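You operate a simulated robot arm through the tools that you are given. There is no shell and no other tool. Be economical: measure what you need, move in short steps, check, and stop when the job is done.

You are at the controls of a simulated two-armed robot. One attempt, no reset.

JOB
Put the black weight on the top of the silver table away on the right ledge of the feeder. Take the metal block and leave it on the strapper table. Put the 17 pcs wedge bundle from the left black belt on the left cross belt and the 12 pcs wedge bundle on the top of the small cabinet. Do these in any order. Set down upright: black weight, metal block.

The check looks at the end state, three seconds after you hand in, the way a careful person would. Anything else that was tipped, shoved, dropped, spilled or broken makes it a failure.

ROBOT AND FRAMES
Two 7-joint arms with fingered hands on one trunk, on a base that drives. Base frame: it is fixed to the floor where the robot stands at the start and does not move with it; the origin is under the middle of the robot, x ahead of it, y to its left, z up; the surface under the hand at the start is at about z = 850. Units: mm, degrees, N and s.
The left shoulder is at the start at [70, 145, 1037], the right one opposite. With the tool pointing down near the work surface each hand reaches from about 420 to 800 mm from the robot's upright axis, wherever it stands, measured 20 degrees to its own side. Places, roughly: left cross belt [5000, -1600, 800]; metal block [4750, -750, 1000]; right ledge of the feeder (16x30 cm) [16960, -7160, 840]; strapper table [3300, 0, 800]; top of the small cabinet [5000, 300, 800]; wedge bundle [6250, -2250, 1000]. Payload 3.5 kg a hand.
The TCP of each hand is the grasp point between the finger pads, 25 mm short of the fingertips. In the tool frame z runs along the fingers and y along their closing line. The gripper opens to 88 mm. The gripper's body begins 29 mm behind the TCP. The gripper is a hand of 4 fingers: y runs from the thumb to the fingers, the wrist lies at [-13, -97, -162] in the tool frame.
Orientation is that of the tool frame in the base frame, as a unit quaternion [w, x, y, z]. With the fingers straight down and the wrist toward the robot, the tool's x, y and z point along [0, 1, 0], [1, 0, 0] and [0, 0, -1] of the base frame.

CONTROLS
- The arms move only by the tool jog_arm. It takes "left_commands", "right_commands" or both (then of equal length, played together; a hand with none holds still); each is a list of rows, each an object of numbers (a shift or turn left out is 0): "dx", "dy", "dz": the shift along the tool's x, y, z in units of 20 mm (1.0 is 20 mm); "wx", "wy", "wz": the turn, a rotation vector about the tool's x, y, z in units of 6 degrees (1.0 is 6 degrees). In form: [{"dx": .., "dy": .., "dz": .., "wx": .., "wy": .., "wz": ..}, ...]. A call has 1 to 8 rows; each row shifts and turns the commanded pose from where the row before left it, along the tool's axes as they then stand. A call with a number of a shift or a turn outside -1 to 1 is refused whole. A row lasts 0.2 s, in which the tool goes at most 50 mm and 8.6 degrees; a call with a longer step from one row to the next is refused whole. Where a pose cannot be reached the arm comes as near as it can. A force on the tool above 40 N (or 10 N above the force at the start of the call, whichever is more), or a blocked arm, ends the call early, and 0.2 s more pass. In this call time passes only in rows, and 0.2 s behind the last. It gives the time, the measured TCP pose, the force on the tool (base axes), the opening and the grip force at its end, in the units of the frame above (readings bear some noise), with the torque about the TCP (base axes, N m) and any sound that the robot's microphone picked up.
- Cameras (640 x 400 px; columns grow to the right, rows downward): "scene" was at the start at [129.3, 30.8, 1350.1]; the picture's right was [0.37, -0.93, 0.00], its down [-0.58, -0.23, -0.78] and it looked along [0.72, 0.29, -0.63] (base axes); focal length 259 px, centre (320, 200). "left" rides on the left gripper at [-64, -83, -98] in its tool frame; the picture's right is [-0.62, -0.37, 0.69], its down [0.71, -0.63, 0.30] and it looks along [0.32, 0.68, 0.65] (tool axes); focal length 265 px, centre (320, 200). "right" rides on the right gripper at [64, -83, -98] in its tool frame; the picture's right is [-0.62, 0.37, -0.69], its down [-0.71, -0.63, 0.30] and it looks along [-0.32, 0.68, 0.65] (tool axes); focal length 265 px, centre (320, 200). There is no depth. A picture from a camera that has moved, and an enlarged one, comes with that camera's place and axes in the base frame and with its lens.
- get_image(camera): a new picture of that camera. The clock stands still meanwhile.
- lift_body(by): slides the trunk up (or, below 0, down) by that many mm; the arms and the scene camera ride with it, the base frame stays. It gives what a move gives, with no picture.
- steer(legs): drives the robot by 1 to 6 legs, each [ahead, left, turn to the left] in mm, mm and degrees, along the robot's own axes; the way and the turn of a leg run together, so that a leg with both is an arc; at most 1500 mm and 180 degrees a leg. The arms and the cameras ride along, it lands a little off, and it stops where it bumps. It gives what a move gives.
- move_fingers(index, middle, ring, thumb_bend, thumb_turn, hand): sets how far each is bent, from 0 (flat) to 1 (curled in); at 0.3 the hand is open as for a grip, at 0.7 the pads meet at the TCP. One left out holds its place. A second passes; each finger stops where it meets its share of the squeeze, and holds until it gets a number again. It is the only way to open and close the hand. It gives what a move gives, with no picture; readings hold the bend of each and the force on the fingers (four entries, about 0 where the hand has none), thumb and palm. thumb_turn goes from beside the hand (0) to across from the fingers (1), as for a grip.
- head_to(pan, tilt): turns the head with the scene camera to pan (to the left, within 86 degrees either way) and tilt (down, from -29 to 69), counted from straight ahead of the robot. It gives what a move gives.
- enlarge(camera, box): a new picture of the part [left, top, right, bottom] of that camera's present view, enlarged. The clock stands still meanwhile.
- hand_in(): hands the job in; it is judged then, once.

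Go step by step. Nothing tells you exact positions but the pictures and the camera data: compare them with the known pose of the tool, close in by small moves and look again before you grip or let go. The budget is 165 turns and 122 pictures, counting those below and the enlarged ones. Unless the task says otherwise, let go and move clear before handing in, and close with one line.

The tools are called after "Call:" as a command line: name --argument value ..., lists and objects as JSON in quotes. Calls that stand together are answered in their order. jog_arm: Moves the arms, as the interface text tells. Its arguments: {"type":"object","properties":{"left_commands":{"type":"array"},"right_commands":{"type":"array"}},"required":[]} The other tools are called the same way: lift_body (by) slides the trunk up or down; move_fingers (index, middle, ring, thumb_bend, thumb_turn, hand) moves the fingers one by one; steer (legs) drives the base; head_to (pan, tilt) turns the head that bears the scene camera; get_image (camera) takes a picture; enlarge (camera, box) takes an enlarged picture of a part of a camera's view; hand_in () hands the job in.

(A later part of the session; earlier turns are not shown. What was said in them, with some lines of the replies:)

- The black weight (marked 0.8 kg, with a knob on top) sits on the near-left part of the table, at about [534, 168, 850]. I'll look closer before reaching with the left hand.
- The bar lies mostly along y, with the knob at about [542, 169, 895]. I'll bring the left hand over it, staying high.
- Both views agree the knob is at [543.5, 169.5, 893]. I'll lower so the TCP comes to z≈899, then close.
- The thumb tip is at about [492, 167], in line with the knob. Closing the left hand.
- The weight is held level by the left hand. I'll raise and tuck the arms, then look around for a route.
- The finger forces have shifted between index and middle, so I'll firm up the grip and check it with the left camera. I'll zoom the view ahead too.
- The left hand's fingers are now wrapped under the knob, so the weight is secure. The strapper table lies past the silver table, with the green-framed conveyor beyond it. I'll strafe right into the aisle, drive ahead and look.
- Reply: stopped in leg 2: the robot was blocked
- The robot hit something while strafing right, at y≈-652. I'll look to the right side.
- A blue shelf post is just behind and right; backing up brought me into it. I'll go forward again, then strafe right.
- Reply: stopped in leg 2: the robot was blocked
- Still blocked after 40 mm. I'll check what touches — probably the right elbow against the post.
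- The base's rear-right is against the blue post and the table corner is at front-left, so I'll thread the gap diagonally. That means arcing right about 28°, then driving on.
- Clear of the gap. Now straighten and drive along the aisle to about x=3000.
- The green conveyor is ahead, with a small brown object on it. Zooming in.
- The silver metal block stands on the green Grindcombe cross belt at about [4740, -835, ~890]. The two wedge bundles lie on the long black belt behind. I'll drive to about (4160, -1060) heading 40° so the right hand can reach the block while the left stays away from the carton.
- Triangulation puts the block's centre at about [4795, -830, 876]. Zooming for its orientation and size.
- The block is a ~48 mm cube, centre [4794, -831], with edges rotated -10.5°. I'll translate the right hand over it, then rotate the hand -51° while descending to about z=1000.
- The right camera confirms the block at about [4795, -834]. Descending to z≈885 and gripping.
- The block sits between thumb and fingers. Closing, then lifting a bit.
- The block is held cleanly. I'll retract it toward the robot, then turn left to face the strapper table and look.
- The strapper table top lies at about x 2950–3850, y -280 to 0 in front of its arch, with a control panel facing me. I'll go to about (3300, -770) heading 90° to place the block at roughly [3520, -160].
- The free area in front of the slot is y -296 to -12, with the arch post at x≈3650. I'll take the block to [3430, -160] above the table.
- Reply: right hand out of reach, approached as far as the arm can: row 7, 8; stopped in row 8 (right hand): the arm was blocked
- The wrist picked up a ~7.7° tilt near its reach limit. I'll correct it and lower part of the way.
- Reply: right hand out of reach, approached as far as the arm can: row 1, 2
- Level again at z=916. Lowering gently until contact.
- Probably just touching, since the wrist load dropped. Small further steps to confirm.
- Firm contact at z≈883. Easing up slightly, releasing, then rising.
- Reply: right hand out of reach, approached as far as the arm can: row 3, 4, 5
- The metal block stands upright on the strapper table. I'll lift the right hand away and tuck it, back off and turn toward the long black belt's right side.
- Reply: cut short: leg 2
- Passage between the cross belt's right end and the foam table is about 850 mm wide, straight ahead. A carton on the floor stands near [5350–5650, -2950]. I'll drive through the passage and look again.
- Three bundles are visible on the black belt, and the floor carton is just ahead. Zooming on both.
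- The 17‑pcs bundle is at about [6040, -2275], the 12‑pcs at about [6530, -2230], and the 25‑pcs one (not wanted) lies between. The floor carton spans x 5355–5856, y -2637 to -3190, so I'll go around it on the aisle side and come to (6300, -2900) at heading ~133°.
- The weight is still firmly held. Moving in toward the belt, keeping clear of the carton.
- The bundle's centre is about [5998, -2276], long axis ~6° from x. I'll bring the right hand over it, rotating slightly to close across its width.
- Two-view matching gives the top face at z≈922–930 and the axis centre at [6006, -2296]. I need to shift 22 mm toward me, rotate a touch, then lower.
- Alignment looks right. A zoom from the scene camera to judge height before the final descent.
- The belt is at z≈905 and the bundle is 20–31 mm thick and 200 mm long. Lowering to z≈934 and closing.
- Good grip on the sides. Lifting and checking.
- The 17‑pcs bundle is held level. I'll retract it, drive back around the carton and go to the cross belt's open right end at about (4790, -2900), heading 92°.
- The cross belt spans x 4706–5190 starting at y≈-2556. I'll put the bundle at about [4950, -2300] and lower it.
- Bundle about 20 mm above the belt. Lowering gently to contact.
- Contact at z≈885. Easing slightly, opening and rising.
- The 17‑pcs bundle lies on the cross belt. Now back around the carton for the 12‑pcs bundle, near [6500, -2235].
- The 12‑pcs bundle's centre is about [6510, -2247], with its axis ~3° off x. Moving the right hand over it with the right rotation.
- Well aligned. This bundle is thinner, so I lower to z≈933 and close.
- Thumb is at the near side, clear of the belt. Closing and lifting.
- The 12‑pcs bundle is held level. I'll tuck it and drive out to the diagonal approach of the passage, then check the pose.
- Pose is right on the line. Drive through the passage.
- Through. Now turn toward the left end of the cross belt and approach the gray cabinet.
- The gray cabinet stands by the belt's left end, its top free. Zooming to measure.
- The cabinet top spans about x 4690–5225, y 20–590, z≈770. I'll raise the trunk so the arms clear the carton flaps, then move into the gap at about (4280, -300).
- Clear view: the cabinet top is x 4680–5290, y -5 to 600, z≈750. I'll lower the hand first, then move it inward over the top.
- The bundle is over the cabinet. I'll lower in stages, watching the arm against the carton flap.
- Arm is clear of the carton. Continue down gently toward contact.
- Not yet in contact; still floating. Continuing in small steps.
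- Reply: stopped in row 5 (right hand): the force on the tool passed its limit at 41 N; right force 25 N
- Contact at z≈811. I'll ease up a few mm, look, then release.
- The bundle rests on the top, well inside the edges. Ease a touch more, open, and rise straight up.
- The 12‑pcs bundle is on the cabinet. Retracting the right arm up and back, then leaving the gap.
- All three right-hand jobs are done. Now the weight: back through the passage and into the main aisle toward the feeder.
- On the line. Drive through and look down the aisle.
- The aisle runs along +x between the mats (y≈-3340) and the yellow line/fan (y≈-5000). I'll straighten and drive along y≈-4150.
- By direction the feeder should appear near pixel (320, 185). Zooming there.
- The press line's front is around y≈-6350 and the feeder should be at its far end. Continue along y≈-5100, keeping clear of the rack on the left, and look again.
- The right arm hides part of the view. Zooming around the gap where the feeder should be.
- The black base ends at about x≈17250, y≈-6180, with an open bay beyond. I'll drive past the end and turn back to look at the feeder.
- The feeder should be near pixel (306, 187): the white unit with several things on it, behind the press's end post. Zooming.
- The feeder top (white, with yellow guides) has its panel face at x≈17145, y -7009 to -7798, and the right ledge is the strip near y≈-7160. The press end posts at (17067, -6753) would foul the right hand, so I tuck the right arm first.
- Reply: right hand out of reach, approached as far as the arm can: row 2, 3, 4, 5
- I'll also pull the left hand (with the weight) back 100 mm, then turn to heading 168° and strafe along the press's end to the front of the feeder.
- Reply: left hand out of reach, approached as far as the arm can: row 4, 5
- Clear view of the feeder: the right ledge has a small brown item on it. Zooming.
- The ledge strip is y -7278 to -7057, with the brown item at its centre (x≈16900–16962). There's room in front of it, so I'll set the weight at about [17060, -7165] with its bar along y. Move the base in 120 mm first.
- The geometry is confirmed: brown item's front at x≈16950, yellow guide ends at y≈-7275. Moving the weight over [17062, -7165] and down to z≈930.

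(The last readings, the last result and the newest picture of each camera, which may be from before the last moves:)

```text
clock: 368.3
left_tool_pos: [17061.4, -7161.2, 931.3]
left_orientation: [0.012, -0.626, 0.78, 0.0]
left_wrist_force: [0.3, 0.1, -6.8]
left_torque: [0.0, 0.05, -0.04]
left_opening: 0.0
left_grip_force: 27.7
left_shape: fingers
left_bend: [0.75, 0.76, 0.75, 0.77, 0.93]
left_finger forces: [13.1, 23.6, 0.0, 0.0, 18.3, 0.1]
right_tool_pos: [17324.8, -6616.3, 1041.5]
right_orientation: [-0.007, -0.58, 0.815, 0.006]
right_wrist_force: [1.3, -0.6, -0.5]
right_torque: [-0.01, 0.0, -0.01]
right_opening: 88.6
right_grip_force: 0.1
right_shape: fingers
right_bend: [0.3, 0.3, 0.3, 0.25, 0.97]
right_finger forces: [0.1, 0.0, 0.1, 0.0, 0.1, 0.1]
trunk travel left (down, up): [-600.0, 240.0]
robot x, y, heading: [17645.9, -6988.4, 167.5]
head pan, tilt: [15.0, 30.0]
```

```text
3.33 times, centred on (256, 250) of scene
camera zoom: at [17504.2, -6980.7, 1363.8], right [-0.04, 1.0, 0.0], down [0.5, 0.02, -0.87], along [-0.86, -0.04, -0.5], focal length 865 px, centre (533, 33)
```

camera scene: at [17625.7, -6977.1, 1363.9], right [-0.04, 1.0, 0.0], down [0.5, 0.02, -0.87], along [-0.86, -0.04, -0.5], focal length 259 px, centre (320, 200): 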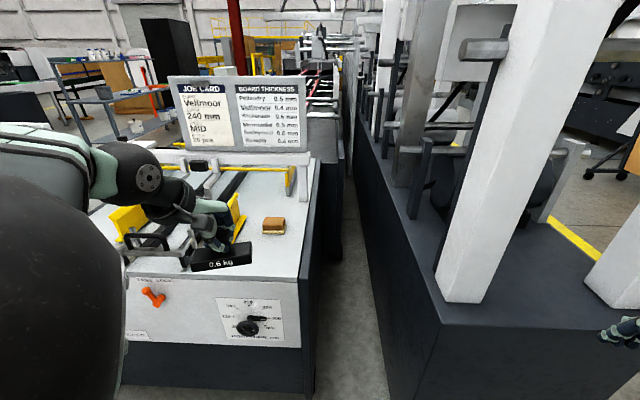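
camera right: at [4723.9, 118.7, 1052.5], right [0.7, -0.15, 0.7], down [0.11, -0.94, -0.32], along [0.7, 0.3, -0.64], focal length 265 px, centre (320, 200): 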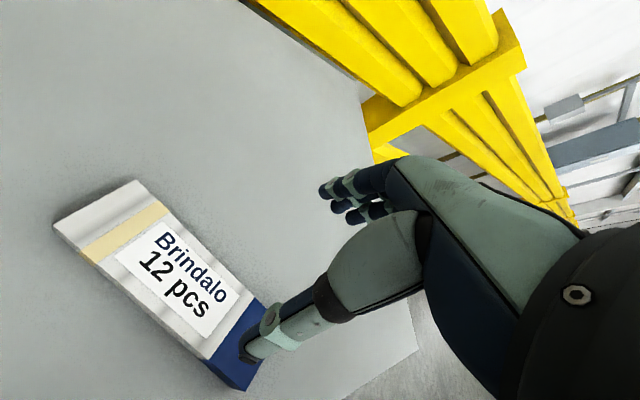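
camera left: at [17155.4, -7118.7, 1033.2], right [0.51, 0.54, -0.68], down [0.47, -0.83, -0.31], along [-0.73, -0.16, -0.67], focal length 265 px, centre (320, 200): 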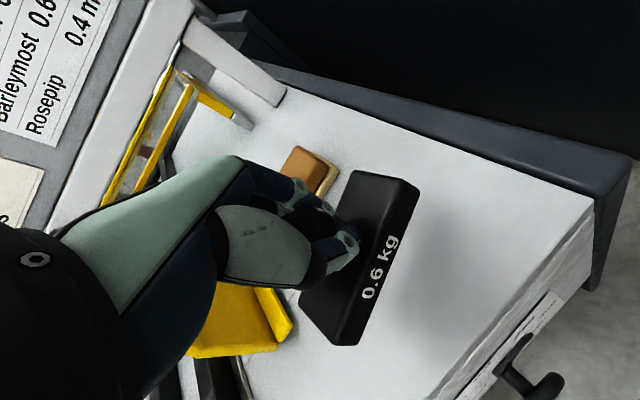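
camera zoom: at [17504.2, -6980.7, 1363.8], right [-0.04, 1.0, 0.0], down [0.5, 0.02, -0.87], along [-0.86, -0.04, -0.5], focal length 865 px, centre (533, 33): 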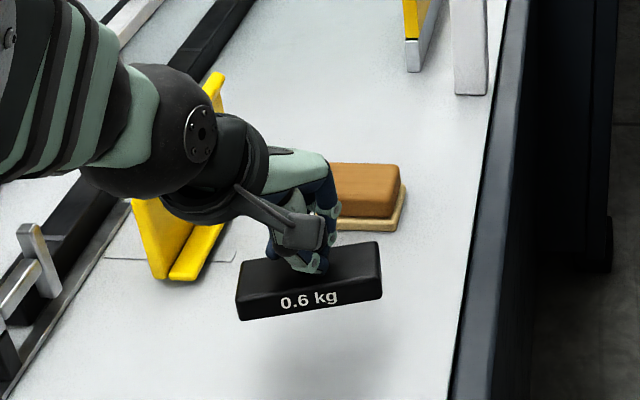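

Position is good. Lowering gently until contact.

Call:
jog_arm --left_commands '[{"dz": 0.4}, {"dz": 0.3}, {"dz": 0.25}, {"dz": 0.2}, {"dz": 0.15}, {"dz": 0.15}, {"dz": 0.15}]'

Call:
enlarge --camera "scene" --box '[208, 230, 304, 290]'

```text
clock: 369.9
left_tool_pos: [17061.1, -7161.7, 898.6]
left_orientation: [0.012, -0.626, 0.78, 0.0]
left_wrist_force: [-0.6, 0.1, -6.8]
left_torque: [0.0, 0.01, 0.0]
left_opening: 0.0
left_grip_force: 27.3
left_shape: fingers
left_bend: [0.75, 0.76, 0.75, 0.77, 0.93]
left_finger forces: [13.1, 23.7, 0.1, 0.0, 18.3, 0.1]
right_tool_pos: [17326.8, -6615.3, 1042.2]
right_orientation: [-0.006, -0.58, 0.815, 0.005]
right_wrist_force: [0.1, 0.3, 0.9]
right_torque: [0.04, 0.05, -0.03]
right_opening: 88.5
right_grip_force: 0.0
right_shape: fingers
right_bend: [0.3, 0.3, 0.3, 0.25, 0.97]
right_finger forces: [0.0, 0.1, 0.0, 0.1, 0.1, 0.1]
trunk travel left (down, up): [-600.0, 240.0]
robot x, y, heading: [17644.6, -6989.3, 167.8]
head pan, tilt: [15.0, 30.0]
```

```text
6.67 times, centred on (256, 260) of scene
camera zoom: at [17504.1, -6980.7, 1363.8], right [-0.04, 1.0, 0.0], down [0.5, 0.02, -0.87], along [-0.86, -0.04, -0.5], focal length 1729 px, centre (747, -200)
```

zoom: 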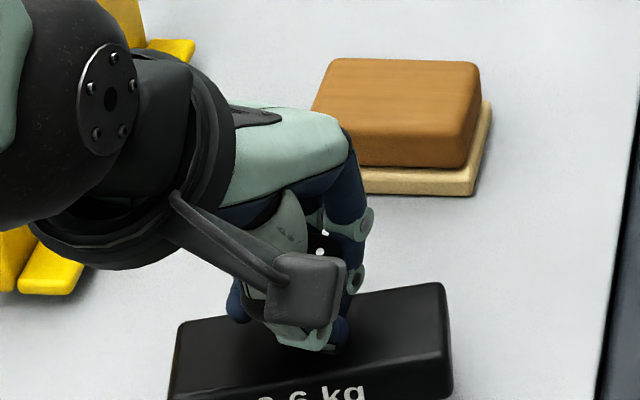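

Still a little above the surface. Continuing in small steps.

Call:
jog_arm --left_commands '[{"dz": 0.15}, {"dz": 0.15}, {"dz": 0.12}, {"dz": 0.12}, {"dz": 0.1}, {"dz": 0.1}, {"dz": 0.1}, {"dz": 0.1}]'

Call:
get_image --camera "left"

```text
clock: 371.7
left_tool_pos: [17063.4, -7160.6, 880.2]
left_orientation: [0.011, -0.626, 0.78, -0.001]
left_wrist_force: [-0.6, 0.5, -6.0]
left_torque: [-0.01, -0.02, -0.05]
left_opening: 0.0
left_grip_force: 27.9
left_shape: fingers
left_bend: [0.75, 0.76, 0.75, 0.77, 0.93]
left_finger forces: [13.2, 23.9, 0.0, 0.0, 18.4, 0.1]
right_tool_pos: [17326.3, -6614.1, 1041.1]
right_orientation: [-0.007, -0.58, 0.815, 0.006]
right_wrist_force: [0.3, 0.6, -0.9]
right_torque: [-0.01, -0.02, -0.06]
right_opening: 88.8
right_grip_force: 0.0
right_shape: fingers
right_bend: [0.3, 0.3, 0.3, 0.25, 0.97]
right_finger forces: [0.0, 0.1, 0.0, 0.1, 0.0, 0.1]
trunk travel left (down, up): [-600.0, 240.0]
robot x, y, heading: [17644.0, -6989.0, 167.6]
head pan, tilt: [15.0, 30.0]
```

```text
36 pictures are left
camera left: at [17156.7, -7117.7, 980.9], right [0.51, 0.54, -0.68], down [0.47, -0.83, -0.31], along [-0.73, -0.16, -0.67], focal length 265 px, centre (320, 200)
```

left: 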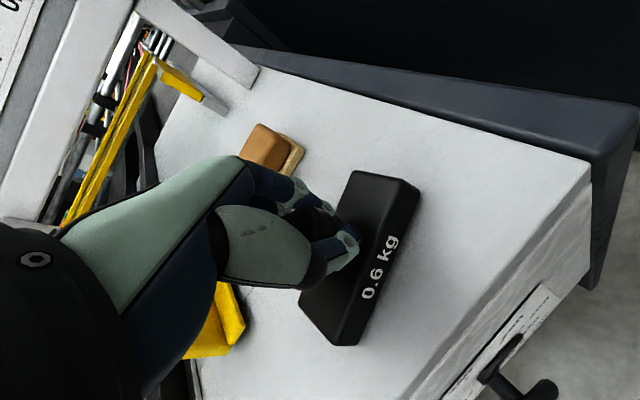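

Surface appears to be around z≈825. Continuing down in small steps.

Call:
jog_arm --left_commands '[{"dz": 0.12}, {"dz": 0.12}, {"dz": 0.1}, {"dz": 0.1}, {"dz": 0.1}, {"dz": 0.1}, {"dz": 0.1}, {"dz": 0.1}]'

```text
clock: 373.4
left_tool_pos: [17062.8, -7159.4, 874.4]
left_orientation: [0.003, -0.625, 0.78, 0.01]
left_wrist_force: [8.4, 2.0, 21.6]
left_torque: [0.19, 0.13, -0.03]
left_opening: 0.0
left_grip_force: 44.3
left_shape: fingers
left_bend: [0.76, 0.77, 0.75, 0.78, 0.92]
left_finger forces: [40.3, 16.3, 0.0, 0.0, 32.3, 0.0]
right_tool_pos: [17330.2, -6614.8, 1042.5]
right_orientation: [-0.008, -0.58, 0.815, 0.007]
right_wrist_force: [-0.5, 0.2, 0.1]
right_torque: [-0.02, 0.01, 0.01]
right_opening: 88.6
right_grip_force: 0.1
right_shape: fingers
right_bend: [0.3, 0.3, 0.3, 0.25, 0.97]
right_finger forces: [0.0, 0.0, 0.0, 0.0, 0.0, 0.1]
trunk travel left (down, up): [-600.0, 240.0]
robot x, y, heading: [17647.1, -6987.5, 167.6]
head pan, tilt: [15.0, 30.0]
stopped in row 8 (left hand): the force on the tool passed its limit at 42 N (the readings are from after the stop); the commanded pose is now the measured one
```

Contact at z≈874. Easing up to relieve the press and checking it sits flat.

Call:
jog_arm --left_commands '[{"dz": -0.2}]'

Call:
enlarge --camera "scene" --box '[192, 230, 320, 310]'

Call:
get_image --camera "left"

```text
clock: 373.8
left_tool_pos: [17063.0, -7160.0, 874.7]
left_orientation: [0.006, -0.626, 0.78, 0.006]
left_wrist_force: [1.0, 3.3, 8.2]
left_torque: [0.14, 0.25, 0.0]
left_opening: 0.2
left_grip_force: 40.7
left_shape: fingers
left_bend: [0.76, 0.76, 0.75, 0.78, 0.92]
left_finger forces: [42.5, 15.4, 0.0, 0.0, 23.6, 0.0]
right_tool_pos: [17329.2, -6613.6, 1042.1]
right_orientation: [-0.007, -0.58, 0.815, 0.006]
right_wrist_force: [0.3, -0.8, 0.0]
right_torque: [-0.04, -0.01, 0.02]
right_opening: 88.5
right_grip_force: 0.0
right_shape: fingers
right_bend: [0.3, 0.3, 0.3, 0.25, 0.97]
right_finger forces: [0.1, 0.1, 0.0, 0.0, 0.1, 0.1]
trunk travel left (down, up): [-600.0, 240.0]
robot x, y, heading: [17649.7, -6987.1, 167.4]
head pan, tilt: [15.0, 30.0]
```

```text
5.00 times, centred on (256, 270) of scene
camera zoom: at [17507.7, -6979.5, 1363.9], right [-0.04, 1.0, 0.0], down [0.5, 0.02, -0.87], along [-0.87, -0.04, -0.5], focal length 1297 px, centre (640, -150)
```

zoom: 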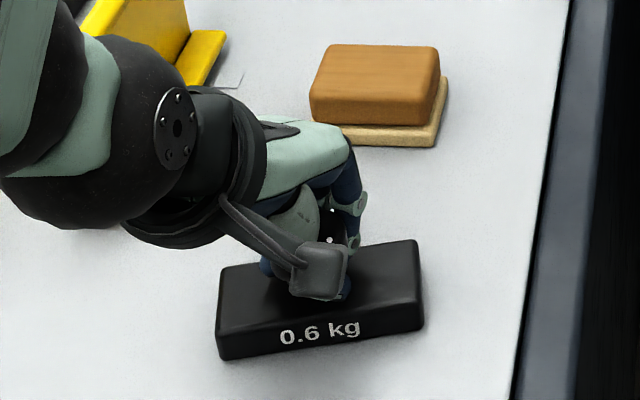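

```text
34 pictures are left
camera left: at [17158.5, -7116.9, 974.2], right [0.5, 0.54, -0.68], down [0.46, -0.83, -0.32], along [-0.74, -0.16, -0.66], focal length 265 px, centre (320, 200)
```

left: 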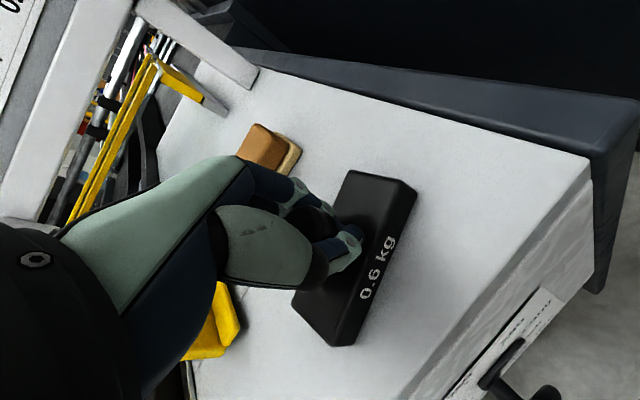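

The weight sits flat, with its footprint well inside the ledge and ~80 mm clear of the brown item. Releasing.

Call:
move_fingers --hand "left" --index 0.3 --middle 0.3 --ring 0.3 --thumb_bend 0.3

Call:
get_image --camera "left"

Call:
enlarge --camera "scene" --box '[192, 230, 320, 310]'

```text
clock: 374.8
left_tool_pos: [17062.9, -7159.9, 873.3]
left_orientation: [0.007, -0.626, 0.78, 0.004]
left_wrist_force: [0.3, -0.2, -0.9]
left_torque: [0.01, 0.0, 0.02]
left_opening: 84.3
left_grip_force: 0.0
left_shape: fingers
left_bend: [0.3, 0.3, 0.3, 0.3, 0.97]
left_finger forces: [0.1, 0.1, 0.0, 0.0, 0.1, 0.1]
right_tool_pos: [17326.2, -6614.8, 1041.0]
right_orientation: [-0.006, -0.58, 0.814, 0.006]
right_wrist_force: [0.5, -0.3, -0.1]
right_torque: [0.01, 0.0, -0.01]
right_opening: 88.3
right_grip_force: 0.0
right_shape: fingers
right_bend: [0.3, 0.3, 0.3, 0.25, 0.97]
right_finger forces: [0.1, 0.0, 0.0, 0.1, 0.1, 0.0]
trunk travel left (down, up): [-600.0, 240.0]
robot x, y, heading: [17645.3, -6985.2, 167.5]
head pan, tilt: [15.0, 30.0]
```

```text
33 pictures are left
camera left: at [17156.9, -7118.0, 973.1], right [0.5, 0.54, -0.68], down [0.46, -0.83, -0.32], along [-0.73, -0.16, -0.66], focal length 265 px, centre (320, 200)
```

left: 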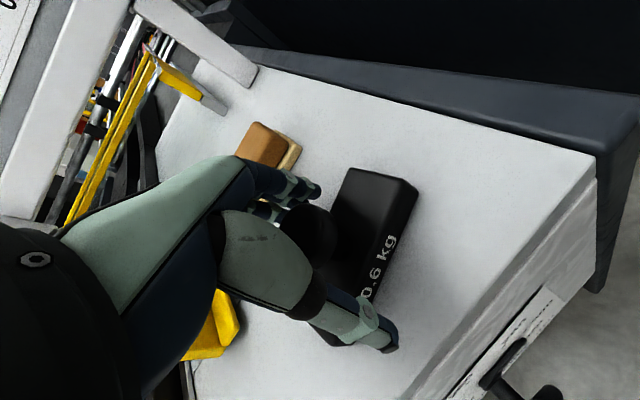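

```text
5.00 times, centred on (256, 270) of scene
camera zoom: at [17505.2, -6980.4, 1363.8], right [-0.04, 1.0, 0.0], down [0.5, 0.02, -0.87], along [-0.86, -0.04, -0.5], focal length 1297 px, centre (640, -150)
```

zoom: 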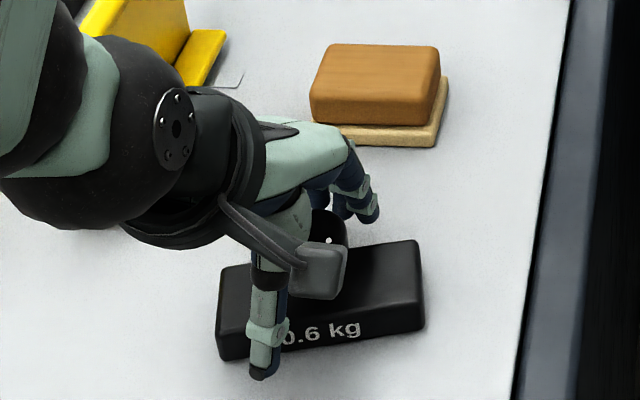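

Released cleanly; the weight stays upright. Lifting the hand straight up.

Call:
jog_arm --left_commands '[{"dz": -0.4}, {"dz": -0.6}, {"dz": -0.8}, {"dz": -1}, {"dz": -1}, {"dz": -1}, {"dz": -1}, {"dz": -1}]'

Call:
jog_arm --left_commands '[{"dz": -1}, {"dz": -1, "dy": -0.8}, {"dz": -1, "dy": -0.8}, {"dy": -0.8}, {"dy": -0.8}]'

Call:
enlarge --camera "scene" --box '[160, 190, 352, 310]'

```text
clock: 376.6
left_tool_pos: [17063.5, -7163.6, 1010.3]
left_orientation: [0.008, -0.626, 0.78, 0.005]
left_wrist_force: [0.4, 0.0, 0.8]
left_torque: [0.01, 0.02, 0.01]
left_opening: 84.6
left_grip_force: 0.1
left_shape: fingers
left_bend: [0.3, 0.3, 0.3, 0.3, 0.97]
left_finger forces: [0.1, 0.0, 0.0, 0.1, 0.0, 0.0]
right_tool_pos: [17325.5, -6613.7, 1042.0]
right_orientation: [-0.007, -0.581, 0.814, 0.007]
right_wrist_force: [0.3, -0.1, 0.2]
right_torque: [0.02, 0.05, 0.02]
right_opening: 88.3
right_grip_force: 0.0
right_shape: fingers
right_bend: [0.3, 0.3, 0.3, 0.25, 0.97]
right_finger forces: [0.0, 0.1, 0.0, 0.0, 0.0, 0.1]
trunk travel left (down, up): [-600.0, 240.0]
robot x, y, heading: [17647.1, -6984.9, 167.6]
head pan, tilt: [15.0, 30.0]
```

```text
clock: 377.8
left_tool_pos: [17126.0, -7176.1, 1071.8]
left_orientation: [0.007, -0.625, 0.781, 0.005]
left_wrist_force: [-0.4, 0.1, -0.1]
left_torque: [0.0, 0.02, 0.01]
left_opening: 84.2
left_grip_force: 0.1
left_shape: fingers
left_bend: [0.3, 0.3, 0.3, 0.3, 0.97]
left_finger forces: [0.0, 0.0, 0.0, 0.1, 0.0, 0.0]
right_tool_pos: [17328.6, -6614.1, 1041.6]
right_orientation: [-0.007, -0.58, 0.814, 0.006]
right_wrist_force: [-0.1, -0.3, -0.5]
right_torque: [0.04, -0.03, 0.02]
right_opening: 88.4
right_grip_force: 0.0
right_shape: fingers
right_bend: [0.3, 0.3, 0.3, 0.25, 0.97]
right_finger forces: [0.1, 0.0, 0.0, 0.0, 0.0, 0.0]
trunk travel left (down, up): [-600.0, 240.0]
robot x, y, heading: [17641.4, -6986.5, 167.5]
head pan, tilt: [15.0, 30.0]
```

```text
3.33 times, centred on (256, 250) of scene
camera zoom: at [17506.2, -6980.1, 1364.0], right [-0.04, 1.0, 0.0], down [0.5, 0.02, -0.87], along [-0.87, -0.04, -0.5], focal length 865 px, centre (533, 33)
```

zoom: 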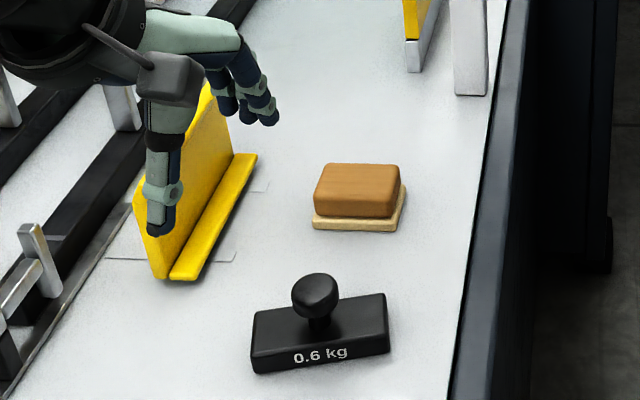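

The weight stands upright on the feeder's right ledge, and both hands are empty and clear. All four items are in place, so I'll back off slightly and hand in.

Call:
steer --legs '[[-150, 0, 0]]'

Call:
hand_in

```text
clock: 379.2
left_tool_pos: [17269.8, -7210.0, 1070.6]
left_orientation: [0.008, -0.627, 0.779, 0.005]
left_wrist_force: [0.6, 0.3, 0.6]
left_torque: [-0.02, 0.01, -0.01]
left_opening: 84.4
left_grip_force: 0.0
left_shape: fingers
left_bend: [0.3, 0.3, 0.3, 0.3, 0.97]
left_finger forces: [0.0, 0.1, 0.1, 0.0, 0.0, 0.0]
right_tool_pos: [17472.2, -6647.4, 1041.6]
right_orientation: [-0.007, -0.58, 0.814, 0.006]
right_wrist_force: [1.0, -0.2, -0.7]
right_torque: [-0.03, -0.01, -0.01]
right_opening: 88.4
right_grip_force: 0.1
right_shape: fingers
right_bend: [0.3, 0.3, 0.3, 0.25, 0.97]
right_finger forces: [0.0, 0.0, 0.1, 0.0, 0.1, 0.0]
trunk travel left (down, up): [-600.0, 240.0]
robot x, y, heading: [17790.4, -7017.6, 167.7]
head pan, tilt: [15.0, 30.0]
```

```text
The job is handed in.
```

All four items were set down where asked and the job is handed in: weight (upright) on the feeder's right ledge, metal block (upright) on the strapper table, 17 pcs bundle on the left cross belt, 12 pcs bundle on the small cabinet. Early on, the base bumped a blue shelf post near the start twice, and nothing looked disturbed in the pictures I took there.
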